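You operate a simulated robot arm through the tools that you are given. There is no shell and no other tool. Be economical: measure what you need, move in short steps, check, and stop when the job is done.

You run a simulated robot arm. Do the job below in one go: nothing can be reset, and whatever is moved stays where it is left.

JOB
Brew a small coffee with the green capsule and serve it on the white saucer.
Fine: use the white cup under the spout, leave the lever locked and the drip tray pulled out. Set down upright: cup.

The check looks at the end state, three seconds after you hand in, the way a careful person would. Anything else that was tipped, shoved, dropped, spilled or broken makes it a failure.

ROBOT AND FRAMES
A 7-joint arm with a two-finger parallel gripper, fixed in place. Base frame: the origin is at the foot of the arm, x ahead of it, y to its left, z up; the work surface is at about z = 0. Units: cm, degrees, N and s.
With the tool pointing down near the work surface it reaches from about 22 to 58 cm from the base axis. Its first joint turns from -66.0 to 66.0 degrees. Payload 2.5 kg.
The TCP is the grasp point between the finger pads, 2.3 cm short of the fingertips. In the tool frame z runs along the fingers and y along their closing line. Largest opening 9.4 cm; finger width 3.8, thickness 1; the body of the gripper, 5.4 by 9.6 cm, starts 3.9 cm behind the TCP.
Orientation is told as [roll, pitch, yaw] about the base's x, y, z axes, in that order, counted from this pose: with the fingers straight down and closing along the base's y, the tool's x points along the base's -x, its y along +y and its z along -z.

CONTROLS
- The arm moves only by the tool jog_arm. Its argument "rows" is a list of rows, each a list of 3 entries, a list of its own where there are three numbers: the shift along the tool's x, y, z in cm, then the turn, a rotation vector about the tool's x, y, z in degrees, then the gripper command, from -1 (fully open) to 1 (shut), values between in proportion. In form: [[[dx, dy, dz], [ax, ay, az], fingers], ...]. A call has 1 to 20 rows; each row shifts and turns the commanded pose from where the row before left it, along the tool's axes as they then stand. Rows are played at 5 a second. More than 5 cm and 8.6 degrees between two rows, or a gripper value outside its range, and nothing of the call is played. Where a pose cannot be reached the arm comes as near as it can. A force on the tool above 70 N (or 10 N above the force at the start of the call, whichever is more), or a blocked arm, ends the call early, and 0.2 s more pass. Each finger travels about 10.8 cm/s and halts on what it meets, pressing with about 42 N; the grip force reading is that of the motor and also rises with nothing between the fingers. The clock runs only during rows and for 0.2 s after the last one: add rows that do not move to give the fingers time. The reply holds the time, the measured pose of the TCP, the force on the tool along the base axes, the opening and the grip force, in the units named above and with some noise, with the torque about the TCP (base axes, N m) and any sound that the robot's microphone picked up.
- Cameras (640 x 400 px; columns grow to the right, rows downward): "scene" is fixed at [10.26, -39.28, 56.48]; the picture's right is [0.93, -0.37, 0.00], its down [-0.14, -0.35, -0.93] and it looks along [0.34, 0.86, -0.38] (base axes); focal length 226 px, centre (320, 200). "wrist" rides on the gripper at [8.6, 1.6, -7.5] in the tool frame; the picture's right is [-0.18, 0.98, 0.00], its down [-0.58, -0.11, -0.81] and it looks along [-0.79, -0.15, 0.59] (tool axes); focal length 243 px, centre (320, 200). There is no depth. A picture from a camera that has moved, and an enlarged one, comes with that camera's place and axes in the base frame and with its lens.
- get_image(camera): a new picture of that camera. The clock stands still meanwhile.
- zoom(camera, box): a new picture of the part [left, top, right, bottom] of that camera's present view, enlarged. The clock stands still meanwhile.
- close_job(): hands the job in; it is judged then, once.

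Work in short steps. Places have to be worked out from the pictures, the camera data and where the tool is seen: move nearer, look again, correct. Check each grasp and each placing, and mend what went wrong. You have 120 turns and 84 pictures in all, those below and enlarged ones among them. Open the gripper and draw the arm clear of the work before you hand the job in, unless the task says otherwise; then end with one line.

The tools are called after ">>>" as a command line: name --argument value ..., lists and objects as JSON in quotes. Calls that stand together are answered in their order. jog_arm: Moves the arm, as the interface text tells. Its arguments: {"type":"object","properties":{"rows":{"type":"array"}},"required":["rows"]} The other tools are called the same way: get_image (camera) takes a picture; zoom (camera, box) takes an enlarged picture of a part of a camera's view; close_job () hands the job in.

At the start:

```text
time_s: 0.0
tcp_pos: [30.51, 10.26, 56.27]
ee_rot: [0.0, 0.0, 0.0]
wrist_force: [-0.6, -0.2, -1.1]
ft_torque: [0.01, -0.01, -0.02]
gripper_width: 9.41
finger_force: 0.0
```

scene: 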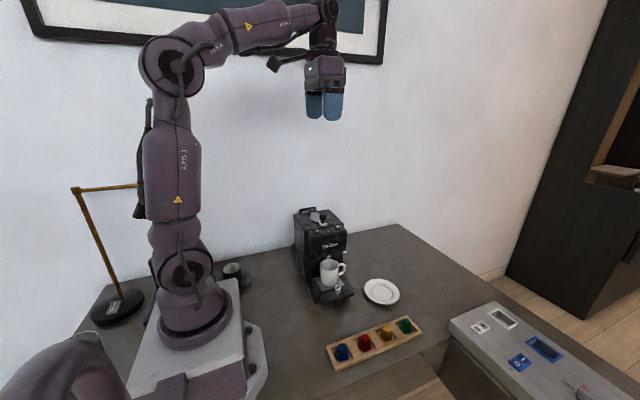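
wrist: 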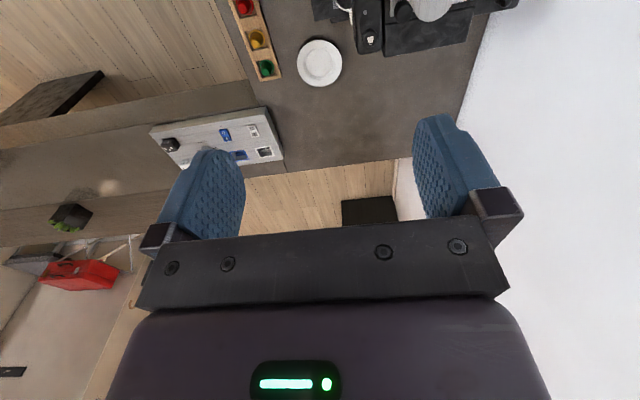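

I start by looking closer at the machine and at the capsules.

>>> zoom --camera "scene" --box '[270, 190, 430, 310]'

>>> zoom --camera "scene" --box '[310, 270, 440, 380]'

>>> zoom --camera "wrist" --box '[210, 0, 530, 180]'

```text
3.33 times, centred on (350, 250) of scene
camera zoom: at [10.26, -39.28, 56.48], right [0.93, -0.37, 0.0], down [-0.14, -0.35, -0.93], along [0.34, 0.86, -0.38], focal length 754 px, centre (220, 33)
```

zoom: 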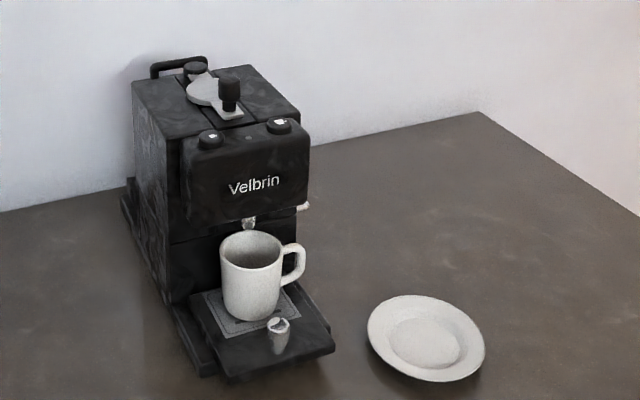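

```text
3.64 times, centred on (375, 325) of scene
camera zoom: at [10.26, -39.28, 56.48], right [0.93, -0.37, 0.0], down [-0.14, -0.35, -0.93], along [0.34, 0.86, -0.38], focal length 823 px, centre (120, -254)
```

zoom: 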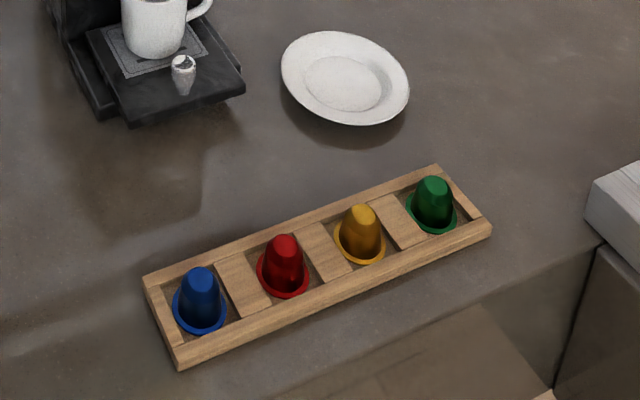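

```text
2.00 times, centred on (370, 90) of wrist
camera zoom: at [21.94, 11.89, 63.8], right [0.18, 0.98, 0.0], down [0.58, -0.11, 0.81], along [0.79, -0.15, -0.59], focal length 485 px, centre (220, 420)
```

zoom: 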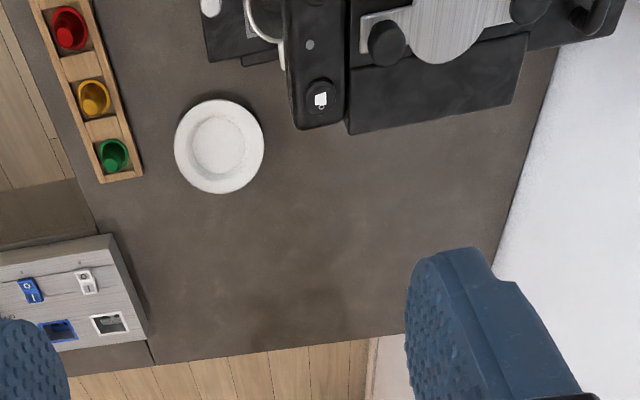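

The capsules stand along x at y≈-7.5, with green at x≈47.5. The machine faces -y with the cup already on its tray. I'll bring the wrist camera in front of the machine by turning the tool 90° in yaw.

>>> jog_arm --rows '[[[-0.9, -3.06, 3.26], [0, 0, 0], -1], [[-0.9, -3.06, 3.26], [0, 0, 0], -1], [[-0.9, -3.06, 3.26], [0, 0, 0], -1], [[-0.9, -3.06, 3.26], [0, 0, 0], -1], [[-0.9, -3.06, 3.26], [0, 0, 0], -1], [[0, 0, 0], [0, 0, -8.18], -1], [[0, 0, 0], [0, 0, -8.18], -1], [[0, 0, 0], [0, 0, -8.18], -1], [[0, 0, 0], [0, 0, -8.18], -1], [[0, 0, 0], [0, 0, -8.18], -1], [[0, 0, 0], [0, 0, -8.18], -1], [[0, 0, 0], [0, 0, -8.18], -1], [[0, 0, 0], [0, 0, -8.18], -1], [[0, 0, 0], [0, 0, -8.18], -1], [[0, 0, 0], [0, 0, -8.18], -1], [[0, 0, 0], [0, 0, -8.2], -1], [[0, 0, 0], [0, 0, 0], -1], [[0, 0, 0], [0, 0, 0], -1]]'

>>> get_image --camera "wrist"

```text
time_s: 3.8
tcp_pos: [35.07, -4.95, 39.91]
ee_rot: [0.0, 0.1, 90.0]
wrist_force: [-0.3, 0.1, -1.0]
ft_torque: [-0.02, 0.01, 0.0]
gripper_width: 9.43
finger_force: 0.1
```

```text
78 pictures are left
camera wrist: at [33.47, -13.65, 47.46], right [-0.98, 0.18, 0.0], down [0.11, 0.58, 0.81], along [0.15, 0.79, -0.59], focal length 243 px, centre (320, 200)
```

wrist: 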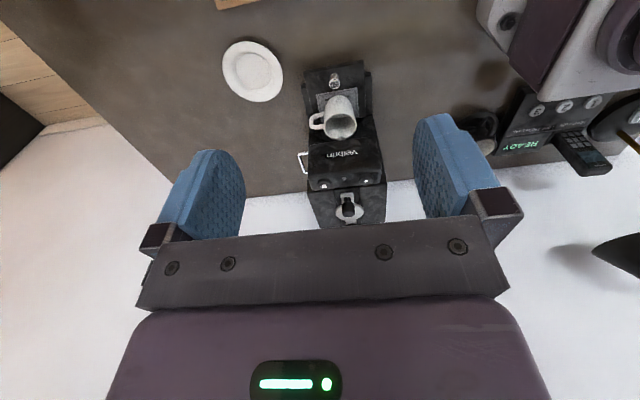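

>>> zoom --camera "wrist" --box '[280, 50, 420, 230]'

>>> zoom --camera "wrist" --box '[460, 60, 640, 180]'

```text
2.22 times, centred on (350, 140) of wrist
camera zoom: at [33.47, -13.65, 47.46], right [-0.98, 0.18, 0.0], down [0.11, 0.58, 0.81], along [0.15, 0.79, -0.59], focal length 539 px, centre (253, 333)
```

zoom: 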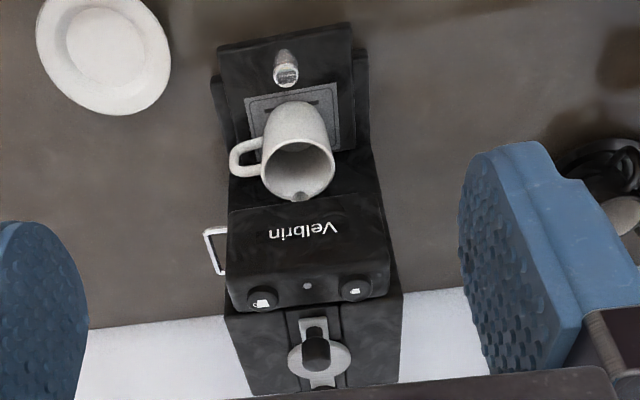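

```text
3.33 times, centred on (550, 120) of wrist
camera zoom: at [33.47, -13.65, 47.46], right [-0.98, 0.18, 0.0], down [0.11, 0.58, 0.81], along [0.15, 0.79, -0.59], focal length 809 px, centre (-447, 467)
```

zoom: 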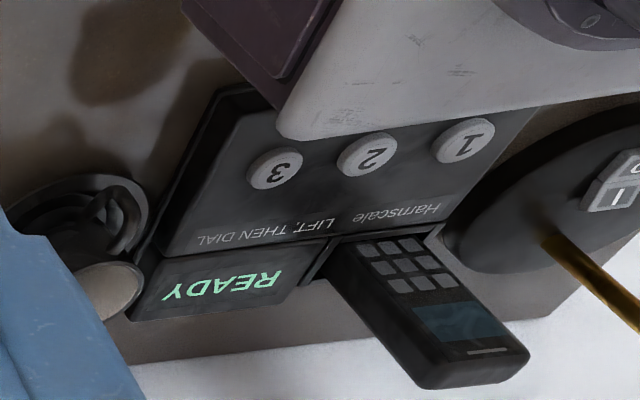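

I'll move the camera closer to the machine to see the lever and the icons on the buttons.

>>> jog_arm --rows '[[[-2.75, -0.25, 2], [0, 0, 0], -1], [[-2.75, -0.25, 2], [0, 0, 0], -1], [[-2.75, -0.25, 2], [0, 0, 0], -1], [[-2.75, -0.25, 2], [0, 0, 0], -1], [[0, 0, 0], [0, 0, 0], -1]]'

>>> zoom --camera "wrist" --box '[240, 20, 420, 230]'

>>> zoom --camera "wrist" --box '[280, 120, 400, 210]'

```text
time_s: 5.0
tcp_pos: [36.02, 6.23, 32.03]
ee_rot: [-0.1, 0.0, 90.0]
wrist_force: [0.3, -0.4, 0.3]
ft_torque: [0.0, -0.03, -0.01]
gripper_width: 9.4
finger_force: 0.1
```

```text
1.90 times, centred on (330, 125) of wrist
camera zoom: at [34.44, -2.51, 39.53], right [-0.98, 0.18, 0.0], down [0.11, 0.58, 0.81], along [0.15, 0.79, -0.59], focal length 462 px, centre (301, 343)
```

zoom: 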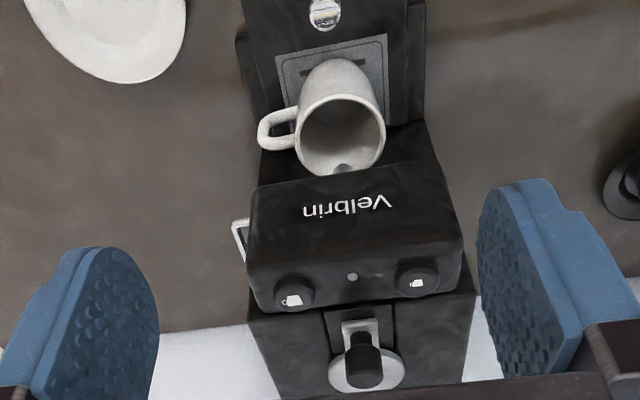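

```text
4.44 times, centred on (340, 165) of wrist
camera zoom: at [34.44, -2.51, 39.53], right [-0.98, 0.18, 0.0], down [0.11, 0.58, 0.81], along [0.15, 0.79, -0.59], focal length 1078 px, centre (231, 356)
```

zoom: 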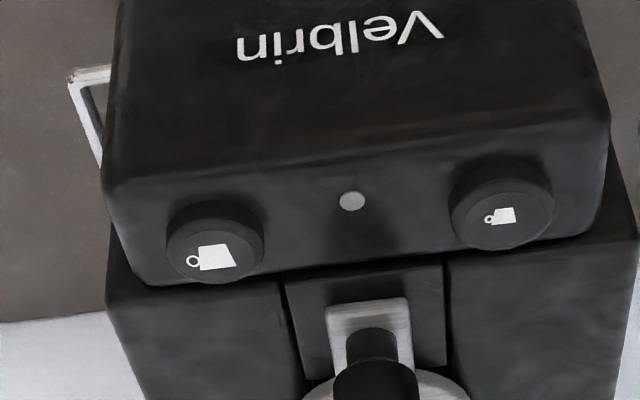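

The small-cup button is the one at lower x, and the indicator lamp is grey. Next I look at the top of the machine from above.

>>> jog_arm --rows '[[[-2, 0, -2], [0, 0, 0], -1], [[-2, 0, -2], [0, 0, 0], -1], [[-2, 0, -2], [0, 0, 0], -1], [[-1, 0, -1], [0, 0, 0], -1], [[0, 0, 0], [0, 0, 0], -1]]'

>>> zoom --camera "wrist" --box '[250, 70, 430, 220]'

>>> get_image --camera "scene"

```text
time_s: 6.2
tcp_pos: [36.01, 13.06, 39.09]
ee_rot: [0.0, 0.0, 90.0]
wrist_force: [-0.4, 0.5, -0.6]
ft_torque: [-0.01, 0.04, 0.01]
gripper_width: 9.41
finger_force: 0.1
```

```text
2.67 times, centred on (340, 145) of wrist
camera zoom: at [34.49, 4.41, 46.62], right [-0.98, 0.18, 0.0], down [0.11, 0.58, 0.81], along [0.15, 0.79, -0.59], focal length 647 px, centre (267, 347)
```

zoom: 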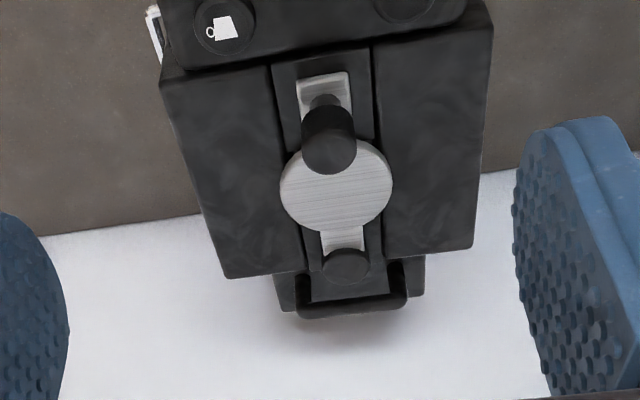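

```text
72 pictures are left
```

scene: 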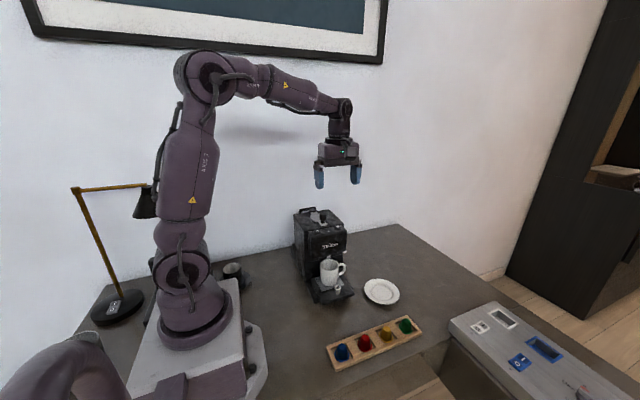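

>>> zoom --camera "scene" --box '[288, 200, 352, 240]'

>>> zoom --camera "wrist" --box '[310, 80, 390, 165]'

>>> zoom --camera "scene" --box '[440, 290, 640, 400]'

```text
10.00 times, centred on (320, 220) of scene
camera zoom: at [10.26, -39.28, 56.48], right [0.93, -0.37, 0.0], down [-0.14, -0.35, -0.93], along [0.34, 0.86, -0.38], focal length 2262 px, centre (320, 0)
```

zoom: 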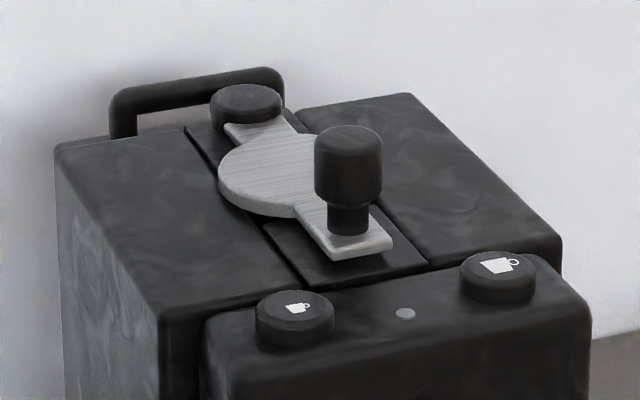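

```text
4.71 times, centred on (350, 122) of wrist
camera zoom: at [34.49, 4.41, 46.62], right [-0.98, 0.18, 0.0], down [0.11, 0.58, 0.81], along [0.15, 0.79, -0.59], focal length 1142 px, centre (179, 565)
```

zoom: 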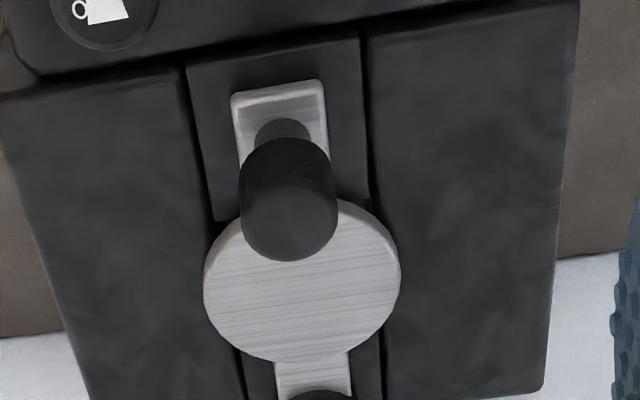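

```text
3.20 times, centred on (540, 345) of scene
camera zoom: at [10.26, -39.28, 56.48], right [0.93, -0.37, 0.0], down [-0.14, -0.35, -0.93], along [0.34, 0.86, -0.38], focal length 724 px, centre (-384, -264)
```

zoom: 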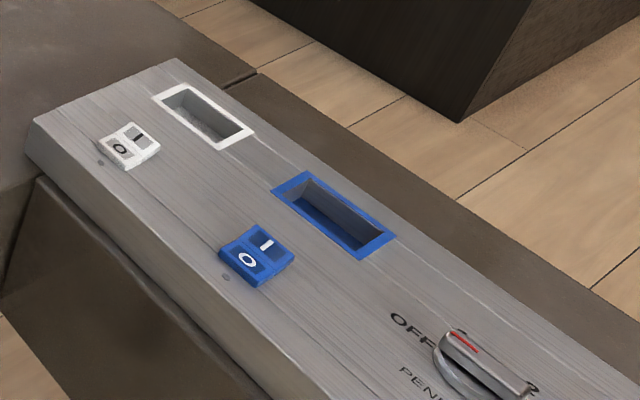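

The lever lies flat on the top, with a vertical pivot at about (35, 30.3) and its knob at about (35, 20.9, top z≈25). It should swing sideways about the pivot. I'll grip the knob.

>>> jog_arm --rows '[[[-2, 0.25, 2], [0, 0, 0], -1], [[-2, 0.25, 2], [0, 0, 0], -1], [[-2, 0.25, 2], [0, 0, 0], -1], [[-1.9, 0.25, 3], [0, 0, 0], -0.3], [[0, 0, 0], [0, 0, 0], -0.3]]'

>>> get_image --camera "wrist"

>>> zoom --camera "scene" --box '[270, 150, 370, 250]'

```text
time_s: 7.4
tcp_pos: [35.28, 20.89, 30.12]
ee_rot: [0.0, 0.0, 89.8]
wrist_force: [-0.4, 0.7, -0.1]
ft_torque: [-0.02, 0.01, -0.02]
gripper_width: 6.1
finger_force: 0.1
```

```text
68 pictures are left
camera wrist: at [33.73, 12.24, 37.61], right [-0.98, 0.19, 0.0], down [0.11, 0.58, 0.81], along [0.15, 0.79, -0.59], focal length 243 px, centre (320, 200)
```

wrist: 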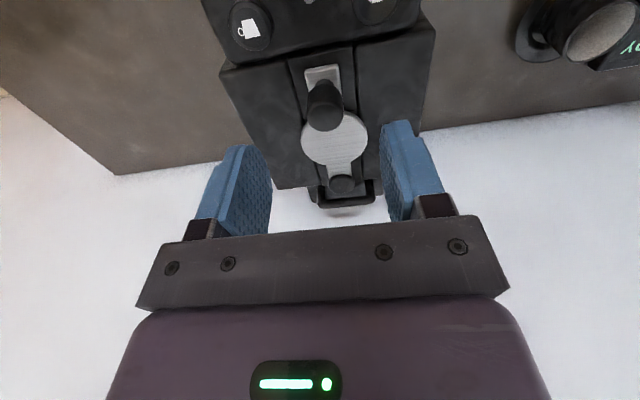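

```text
4.00 times, centred on (320, 200) of scene
camera zoom: at [10.26, -39.28, 56.48], right [0.93, -0.37, 0.0], down [-0.14, -0.35, -0.93], along [0.34, 0.86, -0.38], focal length 905 px, centre (320, 200)
```

zoom: 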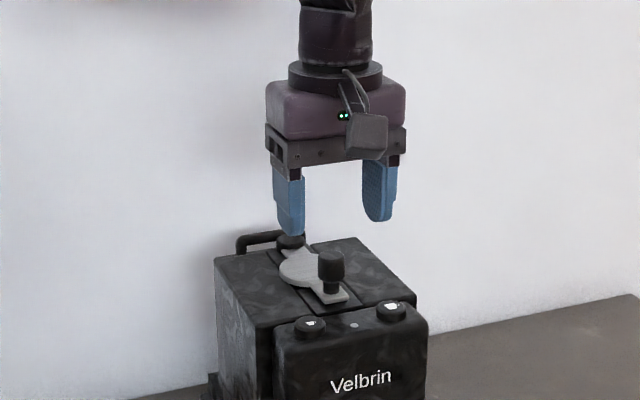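

The position agrees with the estimate, so I lower around the knob and close on it.

>>> jog_arm --rows '[[[0, 0.1, 2], [0, 0, 0], -0.3], [[0, 0.1, 2], [0, 0, 0], -0.3], [[0, 0, 1.3], [0, 0, 0], -0.3], [[0, 0, 0], [0, 0, 0], 0.2], [[0, 0, 0], [0, 0, 0], 0.8], [[0, 0, 0], [0, 0, 0], 0.8]]'

>>> zoom --camera "scene" --box '[270, 150, 370, 250]'

```text
time_s: 8.8
tcp_pos: [35.04, 20.84, 24.76]
ee_rot: [0.0, 0.0, 89.9]
wrist_force: [1.7, 0.7, -2.4]
ft_torque: [0.04, -0.13, -0.06]
gripper_width: 2.14
finger_force: 45.3
```

```text
4.00 times, centred on (320, 200) of scene
camera zoom: at [10.26, -39.28, 56.48], right [0.93, -0.37, 0.0], down [-0.14, -0.35, -0.93], along [0.34, 0.86, -0.38], focal length 905 px, centre (320, 200)
```

zoom: 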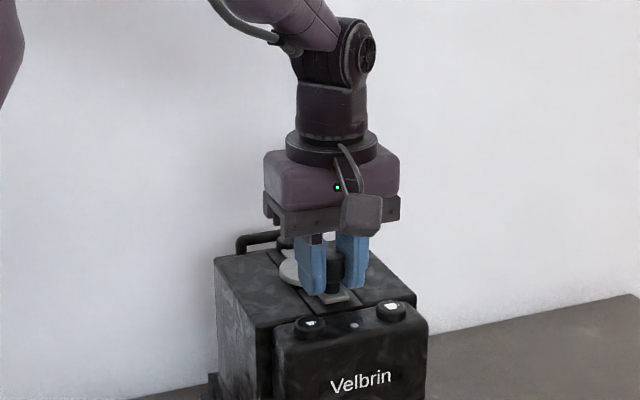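

The knob is held (2.14 cm wide). I test the swing gently toward +x.

>>> jog_arm --rows '[[[-0.013, -0.495, 0], [0, 0, -3], 0.8], [[-0.013, -0.495, 0], [0, 0, -3], 0.8], [[0, 0, 0], [0, 0, 0], 0.8]]'

```text
time_s: 9.6
tcp_pos: [35.81, 20.95, 24.64]
ee_rot: [-0.1, -0.1, 95.8]
wrist_force: [2.4, -6.3, 5.2]
ft_torque: [0.74, 0.05, -0.2]
gripper_width: 2.14
finger_force: 44.9
```

>>> jog_arm --rows '[[[-0.023, -0.66, 0], [0, 0, -4], 0.8], [[-0.023, -0.66, 0], [0, 0, -4], 0.8], [[-0.023, -0.66, 0], [0, 0, -4], 0.8], [[0, 0, 0], [0, 0, 0], 0.8]]'

>>> zoom --camera "scene" --box '[270, 150, 370, 250]'

```text
time_s: 10.6
tcp_pos: [37.86, 21.34, 24.7]
ee_rot: [0.2, 0.2, 108.1]
wrist_force: [-0.2, -8.7, -4.1]
ft_torque: [-0.81, -0.18, 0.32]
gripper_width: 2.14
finger_force: 44.7
```

```text
4.00 times, centred on (320, 200) of scene
camera zoom: at [10.26, -39.28, 56.48], right [0.93, -0.37, 0.0], down [-0.14, -0.35, -0.93], along [0.34, 0.86, -0.38], focal length 905 px, centre (320, 200)
```

zoom: 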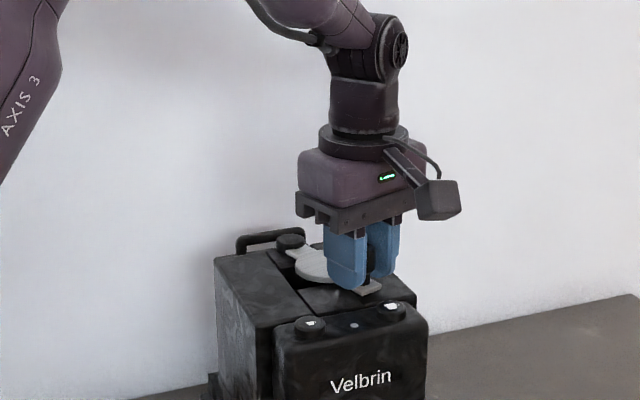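

The lever swings freely. I continue along the arc.

>>> jog_arm --rows '[[[0.08, -0.675, 0], [0, 0, -4], 0.8], [[-0.023, -0.675, 0], [0, 0, -4], 0.8], [[-0.023, -0.675, 0], [0, 0, -4], 0.8], [[-0.023, -0.675, 0], [0, 0, -4], 0.8], [[-0.023, -0.675, 0], [0, 0, -4], 0.8], [[-0.023, -0.675, 0], [0, 0, -4], 0.8], [[-0.023, -0.675, 0], [0, 0, -4], 0.8], [[-0.023, -0.675, 0], [0, 0, -4], 0.8], [[-0.023, -0.675, 0], [0, 0, -4], 0.8], [[0, 0, 0], [0, 0, 0], 0.8]]'

>>> zoom --camera "scene" --box '[270, 150, 370, 250]'

```text
time_s: 12.8
tcp_pos: [42.64, 24.7, 24.72]
ee_rot: [0.1, 0.0, 144.0]
wrist_force: [5.5, -0.7, -12.2]
ft_torque: [0.49, 0.47, -0.26]
gripper_width: 2.15
finger_force: 44.7
```

```text
4.00 times, centred on (320, 200) of scene
camera zoom: at [10.27, -39.28, 56.48], right [0.93, -0.37, 0.0], down [-0.14, -0.35, -0.93], along [0.34, 0.86, -0.38], focal length 905 px, centre (320, 200)
```

zoom: 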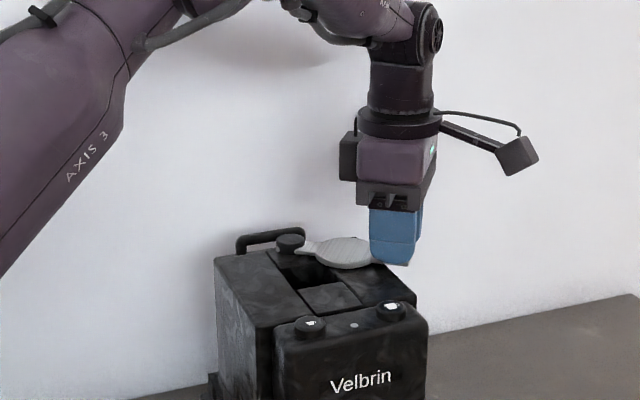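

>>> jog_arm --rows '[[[-0.023, -0.675, 0], [0, 0, -4], 0.8], [[-0.023, -0.675, 0], [0, 0, -4], 0.8], [[-0.023, -0.675, 0], [0, 0, -4], 0.8], [[-0.023, -0.675, 0], [0, 0, -4], 0.8], [[-0.023, -0.675, 0], [0, 0, -4], 0.8], [[-0.023, -0.675, 0], [0, 0, -4], 0.8], [[-0.023, -0.675, 0], [0, 0, -4], 0.8], [[-0.023, -0.675, 0], [0, 0, -4], 0.8], [[0, 0, 0], [0, 0, 0], 0.8]]'

>>> zoom --camera "scene" --box '[270, 150, 370, 250]'

```text
time_s: 14.6
tcp_pos: [44.7, 28.36, 24.6]
ee_rot: [2.0, -0.7, 174.8]
wrist_force: [-10.4, -13.2, 6.9]
ft_torque: [0.2, 0.1, 0.37]
gripper_width: 2.13
finger_force: 45.0
stopped in row 9: the force on the tool passed its limit at 79 N (the readings are from after the stop); the commanded pose is now the measured one
```

```text
4.00 times, centred on (320, 200) of scene
camera zoom: at [10.26, -39.28, 56.47], right [0.93, -0.37, 0.0], down [-0.14, -0.35, -0.93], along [0.34, 0.86, -0.38], focal length 905 px, centre (320, 200)
```

zoom: 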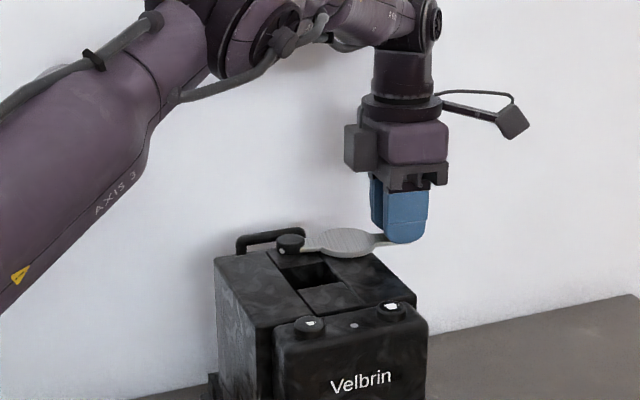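

The lever reached its open stop at about 80°, and the machine hasn't shifted. I release it, rise and look at the chamber.

>>> jog_arm --rows '[[[0, 0, 0], [0, 0, 0], 0.2], [[0, 0, 0], [0, 0, 0], 0.0], [[0, 0, -2], [0, 0, 0], 0.0], [[0, 0, -4], [0, 0, 0], -0.2], [[0, 0, -4], [0, 0, 0], -1], [[0, 0, -4], [0, 0, 0], -1], [[0, 0, 0], [0, 0, 0], -1]]'

>>> zoom --camera "scene" --box '[288, 200, 352, 240]'

>>> get_image --camera "wrist"

```text
time_s: 16.2
tcp_pos: [44.6, 29.16, 38.57]
ee_rot: [1.7, -0.6, 174.8]
wrist_force: [-1.0, -0.6, 0.6]
ft_torque: [0.02, 0.0, -0.04]
gripper_width: 9.41
finger_force: 0.1
```

```text
10.00 times, centred on (320, 220) of scene
camera zoom: at [10.26, -39.28, 56.48], right [0.93, -0.37, 0.0], down [-0.14, -0.35, -0.93], along [0.34, 0.86, -0.38], focal length 2262 px, centre (320, 0)
```

zoom: 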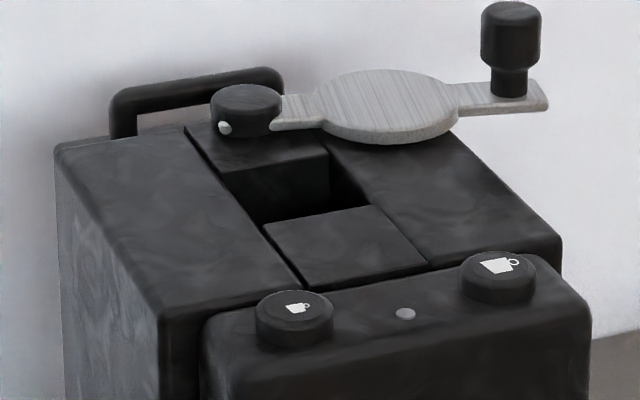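

```text
61 pictures are left
camera wrist: at [53.25, 26.99, 46.03], right [-0.27, -0.96, 0.03], down [-0.56, 0.18, 0.81], along [-0.78, 0.2, -0.59], focal length 243 px, centre (320, 200)
```

wrist: 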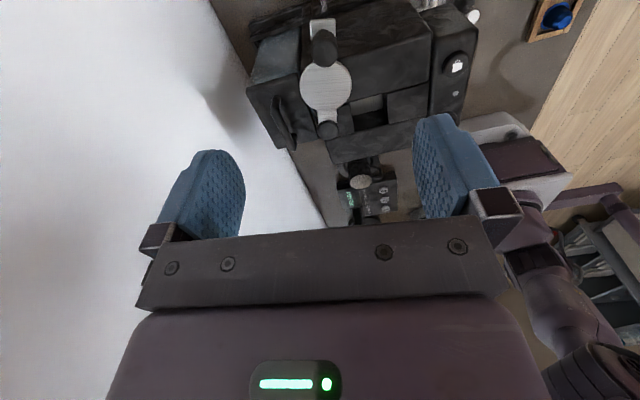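

>>> zoom --camera "wrist" --box '[330, 80, 430, 150]'

```text
5.71 times, centred on (380, 115) of wrist
camera zoom: at [53.25, 26.99, 46.03], right [-0.27, -0.96, 0.03], down [-0.56, 0.18, 0.81], along [-0.78, 0.2, -0.59], focal length 1386 px, centre (-23, 686)
```

zoom: 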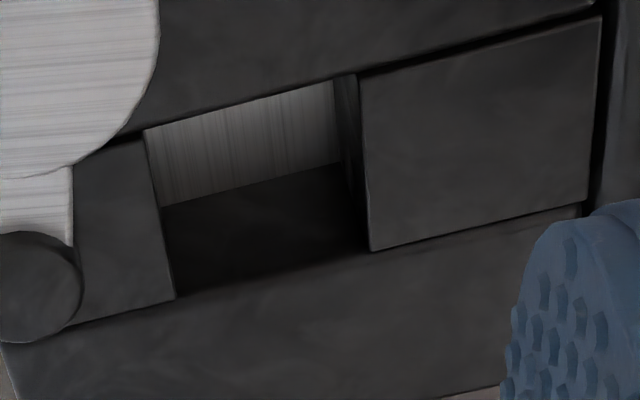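

The chamber is a 4×4 cm opening centred at about (34.8, 25), about 3.7 cm deep with a flat floor. Now I go to the green capsule: turn back to yaw 90 and move above it.

>>> jog_arm --rows '[[[0, 0, 0], [1.7, 0.6, 0], -0.1], [[0, 0, 0], [0, 0, 8.48], -0.1], [[0, 0, 0], [0, 0, 8.48], -0.1], [[0, 0, 0], [0, 0, 8.48], -0.1], [[0, 0, 0], [0, 0, 8.48], -0.1], [[0, 0, 0], [0, 0, 8.48], -0.1], [[0, 0, 0], [0, 0, 8.48], -0.1], [[0, 0, 0], [0, 0, 8.48], -0.1], [[0, 0, 0], [0, 0, 8.48], -0.1], [[0, 0, 0], [0, 0, 8.48], -0.1], [[0, 0, 0], [0, 0, 8.48], -0.1], [[4.58, -0.36, 0], [0, 0, 0], -0.1], [[4.58, -0.36, 0], [0, 0, 0], -0.1], [[4.58, -0.36, 0], [0, 0, 0], -0.1], [[4.58, -0.36, 0], [0, 0, 0], -0.1], [[4.58, -0.36, 0], [0, 0, 0], -0.1], [[4.58, -0.36, 0], [0, 0, 0], -0.1], [[4.58, -0.36, 0], [0, 0, 0], -0.1], [[4.58, -0.36, 0], [0, 0, 0], -0.1], [[0, 0, 0], [0, 0, 0], -0.1]]'

>>> jog_arm --rows '[[[0, 0, 4.5], [0, 0, 0], -0.1], [[0, 0, 4.5], [0, 0, 0], -0.1], [[0, 0, 4.5], [0, 0, 0], -0.1], [[0, 0, 4.5], [0, 0, 0], -0.1], [[0, 0, 0], [0, 0, 0], -0.1]]'

>>> get_image --camera "wrist"

```text
time_s: 20.4
tcp_pos: [47.79, -7.62, 38.53]
ee_rot: [0.0, 0.0, 90.0]
wrist_force: [0.5, 0.3, 0.8]
ft_torque: [-0.03, 0.01, -0.01]
gripper_width: 5.17
finger_force: 0.0
```

```text
time_s: 21.6
tcp_pos: [47.46, -7.6, 20.43]
ee_rot: [-0.1, 0.0, 90.1]
wrist_force: [-0.3, 0.6, -0.4]
ft_torque: [-0.02, -0.04, 0.01]
gripper_width: 5.17
finger_force: 0.1
```

```text
59 pictures are left
camera wrist: at [45.88, -16.24, 27.93], right [-0.98, 0.18, 0.0], down [0.11, 0.58, 0.81], along [0.15, 0.79, -0.59], focal length 243 px, centre (320, 200)
```

wrist: 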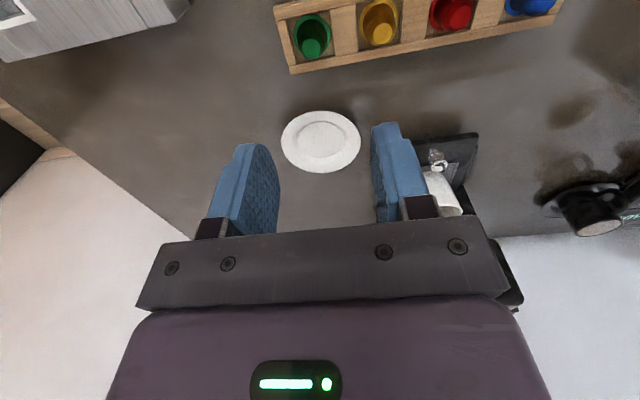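

>>> zoom --camera "wrist" --box '[270, 0, 410, 80]'

>>> zoom --camera "scene" --box '[370, 300, 434, 350]'

```text
4.57 times, centred on (340, 40) of wrist
camera zoom: at [45.88, -16.24, 27.93], right [-0.98, 0.18, 0.0], down [0.11, 0.58, 0.81], along [0.15, 0.79, -0.59], focal length 1109 px, centre (229, 931)
```

zoom: 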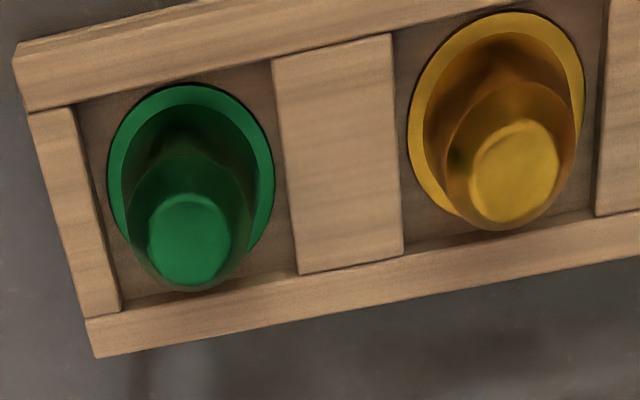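

```text
8.00 times, centred on (402, 325) of scene
camera zoom: at [10.26, -39.28, 56.48], right [0.93, -0.37, 0.0], down [-0.14, -0.35, -0.93], along [0.34, 0.86, -0.38], focal length 1810 px, centre (-336, -800)
```

zoom: 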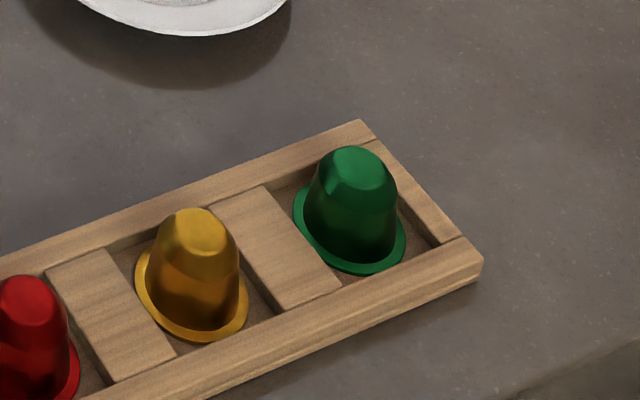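

The two cameras put green at about (48.3, -6.9), so I lower to just above it and look again.

>>> jog_arm --rows '[[[-0.35, -0.4, 4], [0, 0, 0], -0.1], [[-0.35, -0.4, 4], [0, 0, 0], -0.1], [[0, 0, 4], [0, 0, 0], -0.1], [[0, 0, 0], [0, 0, 0], -0.1]]'

>>> get_image --camera "wrist"

>>> zoom --camera "scene" --box '[360, 280, 440, 350]'

```text
time_s: 22.6
tcp_pos: [48.27, -6.79, 8.32]
ee_rot: [-0.1, 0.1, 90.0]
wrist_force: [0.5, 0.1, -0.5]
ft_torque: [0.0, 0.01, 0.03]
gripper_width: 5.14
finger_force: 0.0
```

```text
56 pictures are left
camera wrist: at [46.71, -15.4, 15.88], right [-0.98, 0.18, 0.0], down [0.11, 0.58, 0.81], along [0.15, 0.79, -0.59], focal length 243 px, centre (320, 200)
```

wrist: 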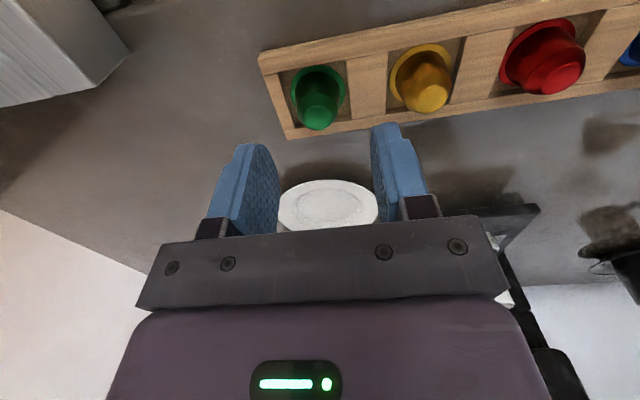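

```text
5.71 times, centred on (400, 315) of scene
camera zoom: at [10.26, -39.28, 56.48], right [0.93, -0.37, 0.0], down [-0.14, -0.35, -0.93], along [0.34, 0.86, -0.38], focal length 1293 px, centre (-137, -457)
```

zoom: 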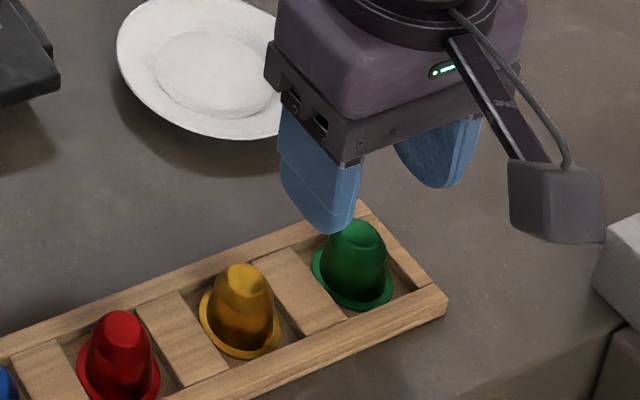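

Green is at about (48.45, -6.7) with its top at z≈3.0. I lower until the fingertips are at z≈1.9 and close gently.

>>> jog_arm --rows '[[[-0.09, -0.18, 1.5], [0, 0, 0], -0.1], [[0, 0, 1.5], [0, 0, 0], -0.1], [[0, 0, 1.1], [0, 0, 0], -0.1], [[0, 0, 0], [0, 0, 0], 0.1], [[0, 0, 0], [0, 0, 0], 0.3], [[0, 0, 0], [0, 0, 0], 0.6], [[0, 0, 0], [0, 0, 0], 0.7]]'

>>> zoom --camera "scene" --box '[360, 280, 440, 350]'

```text
time_s: 24.2
tcp_pos: [48.7, -6.78, 4.32]
ee_rot: [0.0, 0.0, 90.0]
wrist_force: [-2.9, -0.8, 2.1]
ft_torque: [-0.04, 0.04, 0.0]
gripper_width: 1.75
finger_force: 4.6
```

```text
5.71 times, centred on (400, 315) of scene
camera zoom: at [10.26, -39.28, 56.48], right [0.93, -0.37, 0.0], down [-0.14, -0.35, -0.93], along [0.34, 0.86, -0.38], focal length 1293 px, centre (-137, -457)
```

zoom: 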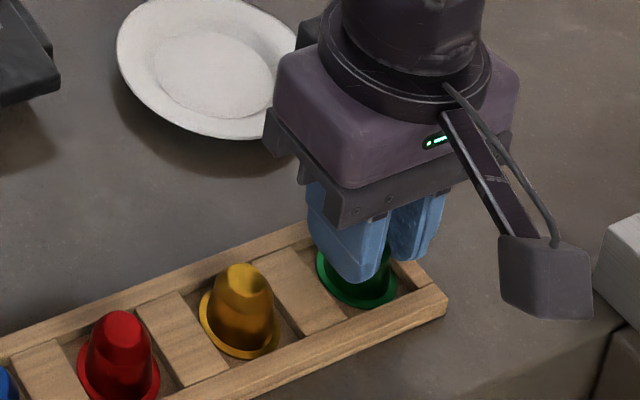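

>>> jog_arm --rows '[[[0, 0, 0], [0, 0, 0], 0.3], [[0, 0, 0.35], [0, 0, 0], 0.3], [[0, 0, 0.35], [0, 0, 0], 0.3], [[0, 0, 0], [0, 0, 0], 0.5], [[0, 0, 0], [0, 0, 0], 0.7], [[0, 0, 0], [0, 0, 0], 0.9], [[0, 0, 0], [0, 0, 0], 0.9]]'

```text
time_s: 25.8
tcp_pos: [48.83, -6.88, 3.65]
ee_rot: [0.1, 0.0, 90.1]
wrist_force: [-6.1, 0.9, 1.3]
ft_torque: [0.04, 0.12, 0.03]
gripper_width: 1.94
finger_force: 42.0
```

The hold is 1.94 cm at 42 N. I lift a little and check.

>>> jog_arm --rows '[[[0, 0, -1.0], [0, 0, 0], 0.9], [[0, 0, -2], [0, 0, 0], 0.9], [[0, 0, -3], [0, 0, 0], 0.9], [[0, 0, 0], [0, 0, 0], 0.9]]'

>>> zoom --camera "scene" --box '[360, 270, 440, 340]'

>>> zoom --camera "wrist" --box '[240, 60, 420, 240]'

```text
time_s: 26.8
tcp_pos: [48.94, -6.87, 10.01]
ee_rot: [0.0, 0.0, 90.0]
wrist_force: [0.2, -0.5, 0.1]
ft_torque: [-0.01, 0.0, -0.01]
gripper_width: 1.94
finger_force: 42.5
```

```text
5.71 times, centred on (400, 305) of scene
camera zoom: at [10.26, -39.28, 56.48], right [0.93, -0.37, 0.0], down [-0.14, -0.35, -0.93], along [0.34, 0.86, -0.38], focal length 1293 px, centre (-137, -400)
```

zoom: 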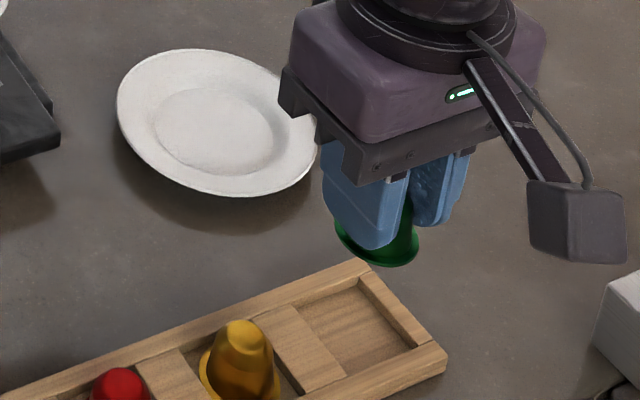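

```text
2.22 times, centred on (330, 150) of wrist
camera zoom: at [47.24, -15.42, 17.48], right [-0.98, 0.18, 0.0], down [0.11, 0.58, 0.81], along [0.15, 0.79, -0.59], focal length 539 px, centre (298, 311)
```

zoom: 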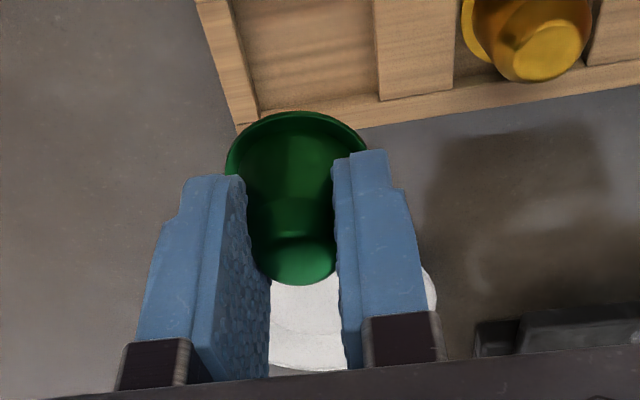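

The capsule is held upright, about centred on the TCP. I carry it up and over to the chamber.

>>> jog_arm --rows '[[[0, 0, -4.5], [0, 0, 0], 0.9], [[0, 0, -4.5], [0, 0, 0], 0.9], [[0, 0, -4.5], [0, 0, 0], 0.9], [[0, 0, -4.5], [0, 0, 0], 0.9], [[0, 0, -3], [0, 0, 0], 0.9], [[-4, 1.76, 0], [0, 0, 0], 0.9], [[-4, 1.76, 0], [0, 0, 0], 0.9], [[-4, 1.76, 0], [0, 0, 0], 0.9], [[-4, 1.76, 0], [0, 0, 0], 0.9], [[-4, 1.76, 0], [0, 0, 0], 0.9], [[-4, 1.76, 0], [0, 0, 0], 0.9], [[-4, 1.76, 0], [0, 0, 0], 0.9], [[-4, 1.76, 0], [0, 0, 0], 0.9], [[0, 0, 0], [0, 0, 0], 0.9], [[0, 0, 0], [0, 0, 0], 0.9]]'

>>> zoom --camera "wrist" --box '[220, 20, 440, 240]'

>>> zoom --camera "scene" --box '[280, 160, 360, 240]'

```text
time_s: 30.0
tcp_pos: [34.72, 25.18, 30.74]
ee_rot: [0.0, 0.0, 89.9]
wrist_force: [-0.4, -0.2, 0.9]
ft_torque: [0.01, 0.01, 0.04]
gripper_width: 1.96
finger_force: 41.6
```

```text
1.82 times, centred on (330, 130) of wrist
camera zoom: at [33.18, 16.51, 38.21], right [-0.98, 0.18, 0.0], down [0.11, 0.58, 0.81], along [0.15, 0.79, -0.59], focal length 441 px, centre (302, 327)
```

zoom: 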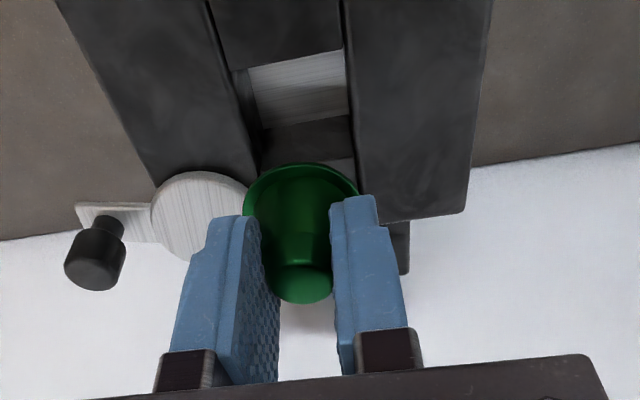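

```text
5.00 times, centred on (320, 200) of scene
camera zoom: at [10.26, -39.28, 56.48], right [0.93, -0.37, 0.0], down [-0.14, -0.35, -0.93], along [0.34, 0.86, -0.38], focal length 1131 px, centre (320, 200)
```

zoom: 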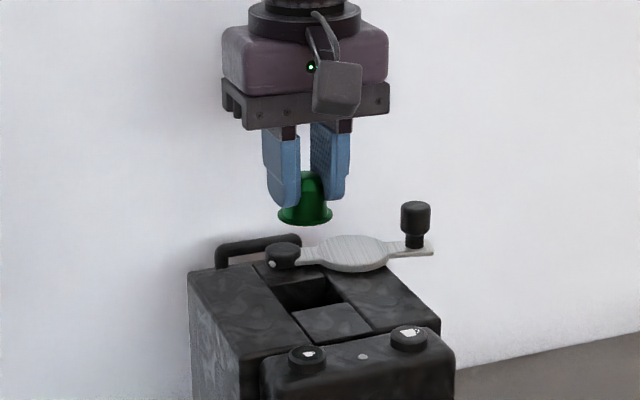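

Relative to the hole, the capsule needs about +0.3 in x and +0.6 in y. I shift and lower until its rim is just above the hole, then check.

>>> jog_arm --rows '[[[-0.28, -0.14, 1.5], [0, 0, 0], 0.9], [[-0.27, -0.14, 2], [0, 0, 0], 0.9], [[0, 0, 2], [0, 0, 0], 0.9], [[0, 0, 0], [0, 0, 0], 0.9]]'

>>> zoom --camera "wrist" --box '[260, 60, 400, 160]'

>>> zoom --camera "scene" --box '[288, 195, 352, 235]'

```text
time_s: 31.0
tcp_pos: [35.02, 25.79, 25.18]
ee_rot: [0.0, 0.1, 90.0]
wrist_force: [0.0, 0.2, -0.7]
ft_torque: [0.02, -0.02, -0.01]
gripper_width: 1.67
finger_force: 42.4
```

```text
4.00 times, centred on (330, 110) of wrist
camera zoom: at [33.43, 17.12, 32.64], right [-0.98, 0.18, 0.0], down [0.11, 0.58, 0.81], along [0.15, 0.79, -0.59], focal length 970 px, centre (280, 560)
```

zoom: 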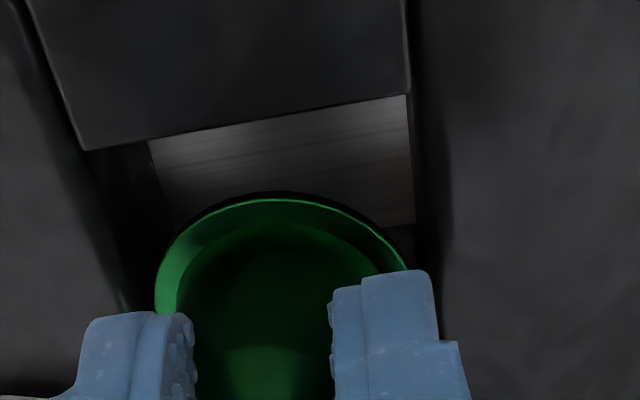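

```text
10.00 times, centred on (320, 215) of scene
camera zoom: at [10.26, -39.28, 56.48], right [0.93, -0.37, 0.0], down [-0.14, -0.35, -0.93], along [0.34, 0.86, -0.38], focal length 2262 px, centre (320, 50)
```

zoom: 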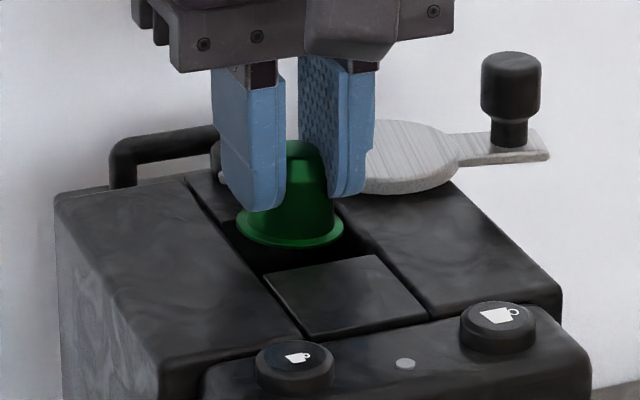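

The capsule has slid a little in the grip but is still upright. It sits about 0.5 cm too far in +y, so I shift back and lower it into the opening.

>>> jog_arm --rows '[[[0.5, -0.03, 0], [0, 0, 0], 0.9], [[0, 0, 0.4], [0, 0, 0], 0.9], [[0, 0, 0.4], [0, 0, 0], 0.9], [[0, 0, 0], [0, 0, 0], 0.9]]'

>>> zoom --camera "wrist" --box '[260, 60, 400, 160]'

>>> zoom --camera "scene" --box '[288, 195, 352, 235]'

```text
time_s: 32.0
tcp_pos: [34.94, 25.27, 24.4]
ee_rot: [-0.1, 0.2, 90.0]
wrist_force: [0.2, -1.0, -0.4]
ft_torque: [-0.01, -0.03, 0.01]
gripper_width: 1.65
finger_force: 42.0
```

```text
4.00 times, centred on (330, 110) of wrist
camera zoom: at [33.4, 16.57, 31.87], right [-0.98, 0.18, 0.0], down [0.11, 0.58, 0.81], along [0.15, 0.79, -0.59], focal length 970 px, centre (280, 560)
```

zoom: 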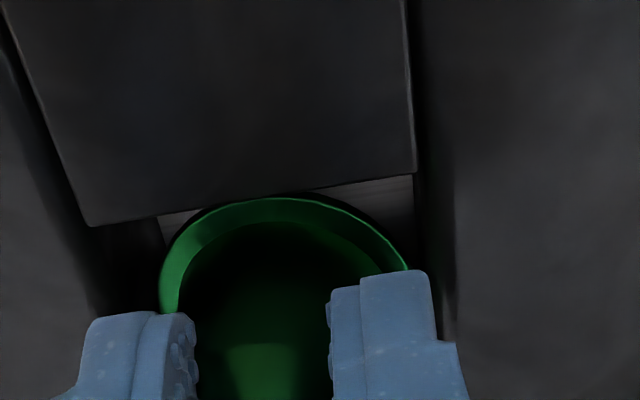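

```text
10.00 times, centred on (320, 215) of scene
camera zoom: at [10.26, -39.28, 56.48], right [0.93, -0.37, 0.0], down [-0.14, -0.35, -0.93], along [0.34, 0.86, -0.38], focal length 2262 px, centre (320, 50)
```

zoom: 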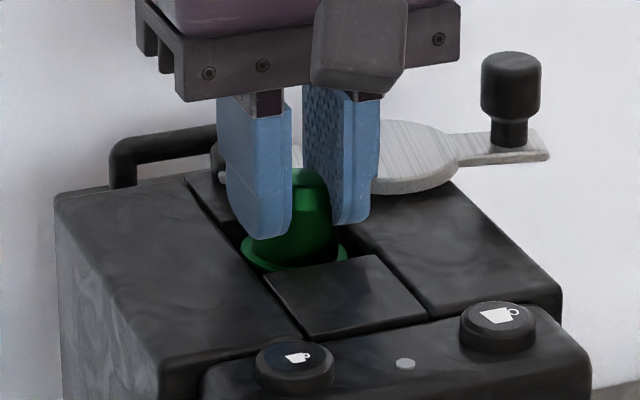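

The rim is now inside the opening. I lower a little more and release slowly.

>>> jog_arm --rows '[[[0, -0.1, 0.3], [0, 0, 0], 0.9], [[0, 0, 0.2], [0, 0, 0], 0.9], [[0, 0, 0], [0, 0, 0], 0.55], [[0, 0, 0], [0, 0, 0], 0.45], [[0, 0, 0], [0, 0, 0], 0.35], [[0, 0, 0], [0, 0, 0], 0.35]]'

>>> zoom --camera "scene" --box '[288, 195, 352, 235]'

>>> zoom --camera "wrist" --box '[260, 60, 400, 160]'

```text
time_s: 33.4
tcp_pos: [35.22, 25.12, 23.92]
ee_rot: [0.0, 0.0, 90.0]
wrist_force: [0.0, 0.7, 0.0]
ft_torque: [0.0, 0.0, 0.04]
gripper_width: 3.08
finger_force: 0.1
```

```text
10.00 times, centred on (320, 215) of scene
camera zoom: at [10.26, -39.28, 56.48], right [0.93, -0.37, 0.0], down [-0.14, -0.35, -0.93], along [0.34, 0.86, -0.38], focal length 2262 px, centre (320, 50)
```

zoom: 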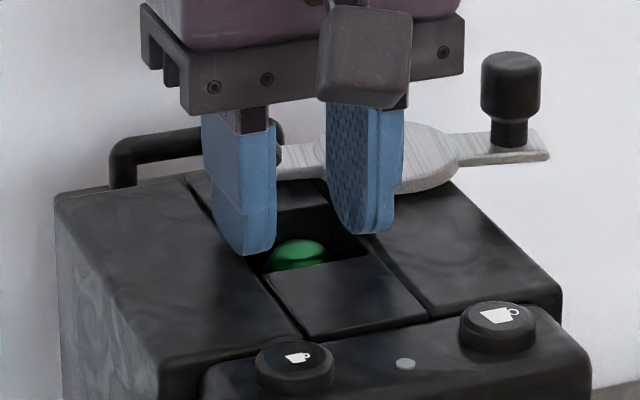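

```text
4.00 times, centred on (330, 110) of wrist
camera zoom: at [33.55, 16.54, 31.39], right [-0.98, 0.18, 0.0], down [0.11, 0.58, 0.81], along [0.15, 0.79, -0.59], focal length 970 px, centre (280, 560)
```

zoom: 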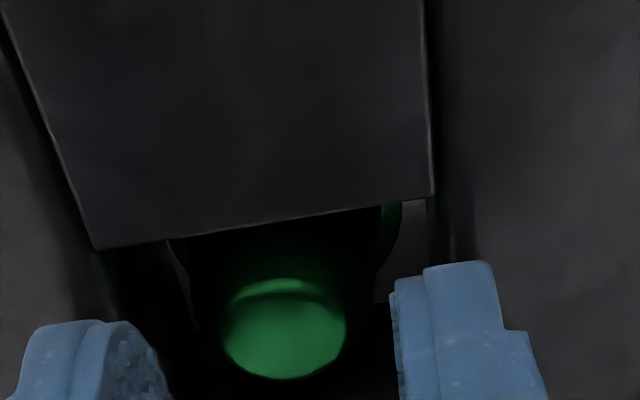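

The capsule dropped flat into the chamber. I rise and go back to the lever knob at about (44.6, 28.7), turning to yaw 170.

>>> jog_arm --rows '[[[0, 0, -3], [0, 0, 0], 0.3], [[0, 0, -3], [0, 0, 0], 0], [[0, 0, -3], [0, 0, 0], 0], [[-1.8, -4.7, 0], [0, 0, 0], 0], [[-1.8, -4.7, 0], [0, 0, 0], 0], [[0, 0, 0], [0, 0, -8], 0], [[0, 0, 0], [0, 0, -8], 0], [[0, 0, 0], [0, 0, -8], 0], [[0, 0, 0], [0, 0, -8], 0], [[0, 0, 0], [0, 0, -8], 0], [[0, 0, 0], [0, 0, -8], 0], [[0, 0, 0], [0, 0, -8], 0], [[0, 0, 0], [0, 0, -8], 0], [[0, 0, 0], [0, 0, -8], 0], [[0, 0, 0], [0, 0, -8], 0], [[0, 0, 0], [0, 0, 0], -0.1], [[0, 0, 0], [0, 0, 0], -0.1]]'

>>> get_image --camera "wrist"

```text
refused: row 4 steps farther than a row can; nothing moved
```

```text
43 pictures are left
camera wrist: at [33.55, 16.54, 31.39], right [-0.98, 0.18, 0.0], down [0.11, 0.58, 0.81], along [0.15, 0.79, -0.59], focal length 243 px, centre (320, 200)
```

wrist: 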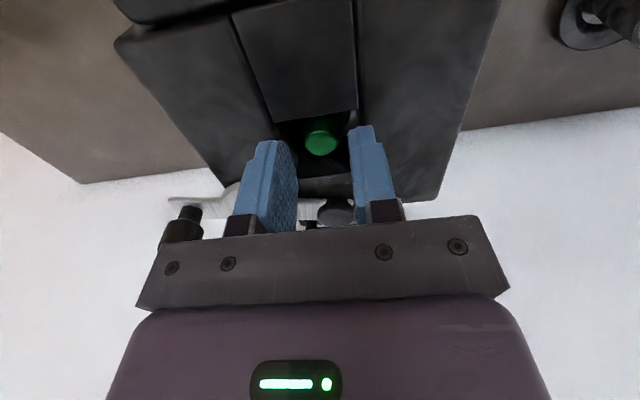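

That call was refused because one step was slightly too long, so I split it.

>>> jog_arm --rows '[[[0, 0, -3], [0, 0, 0], 0.3], [[0, 0, -3], [0, 0, 0], 0], [[0, 0, -3], [0, 0, 0], 0], [[-1.2, -3.13, 0], [0, 0, 0], 0], [[-1.2, -3.13, 0], [0, 0, 0], 0], [[-1.2, -3.13, 0], [0, 0, 0], 0], [[0, 0, 0], [0, 0, -8], 0], [[0, 0, 0], [0, 0, -8], 0], [[0, 0, 0], [0, 0, -8], 0], [[0, 0, 0], [0, 0, -8], 0], [[0, 0, 0], [0, 0, -8], 0], [[0, 0, 0], [0, 0, -8], 0], [[0, 0, 0], [0, 0, -8], 0], [[0, 0, 0], [0, 0, -8], 0], [[0, 0, 0], [0, 0, -8], 0], [[0, 0, 0], [0, 0, -8], 0], [[0, 0, 0], [0, 0, 0], -0.1], [[0, 0, 0], [0, 0, 0], -0.1]]'

>>> get_image --camera "wrist"

```text
time_s: 37.2
tcp_pos: [44.41, 28.81, 32.89]
ee_rot: [0.0, 0.0, 170.0]
wrist_force: [-0.7, -0.7, -0.1]
ft_torque: [0.01, -0.02, -0.04]
gripper_width: 5.15
finger_force: 0.2
```

```text
42 pictures are left
camera wrist: at [52.72, 25.68, 40.41], right [-0.35, -0.94, 0.0], down [-0.55, 0.21, 0.81], along [-0.75, 0.28, -0.59], focal length 243 px, centre (320, 200)
```

wrist: 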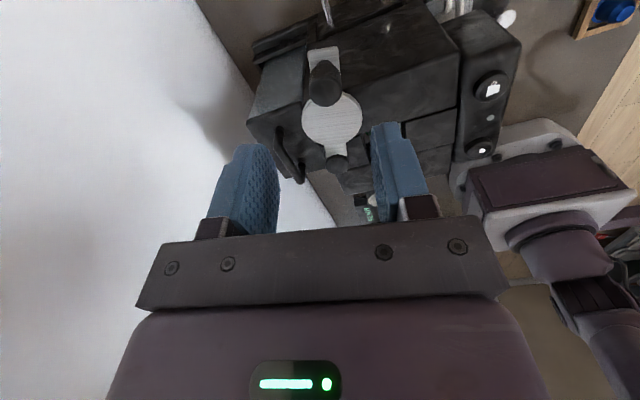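

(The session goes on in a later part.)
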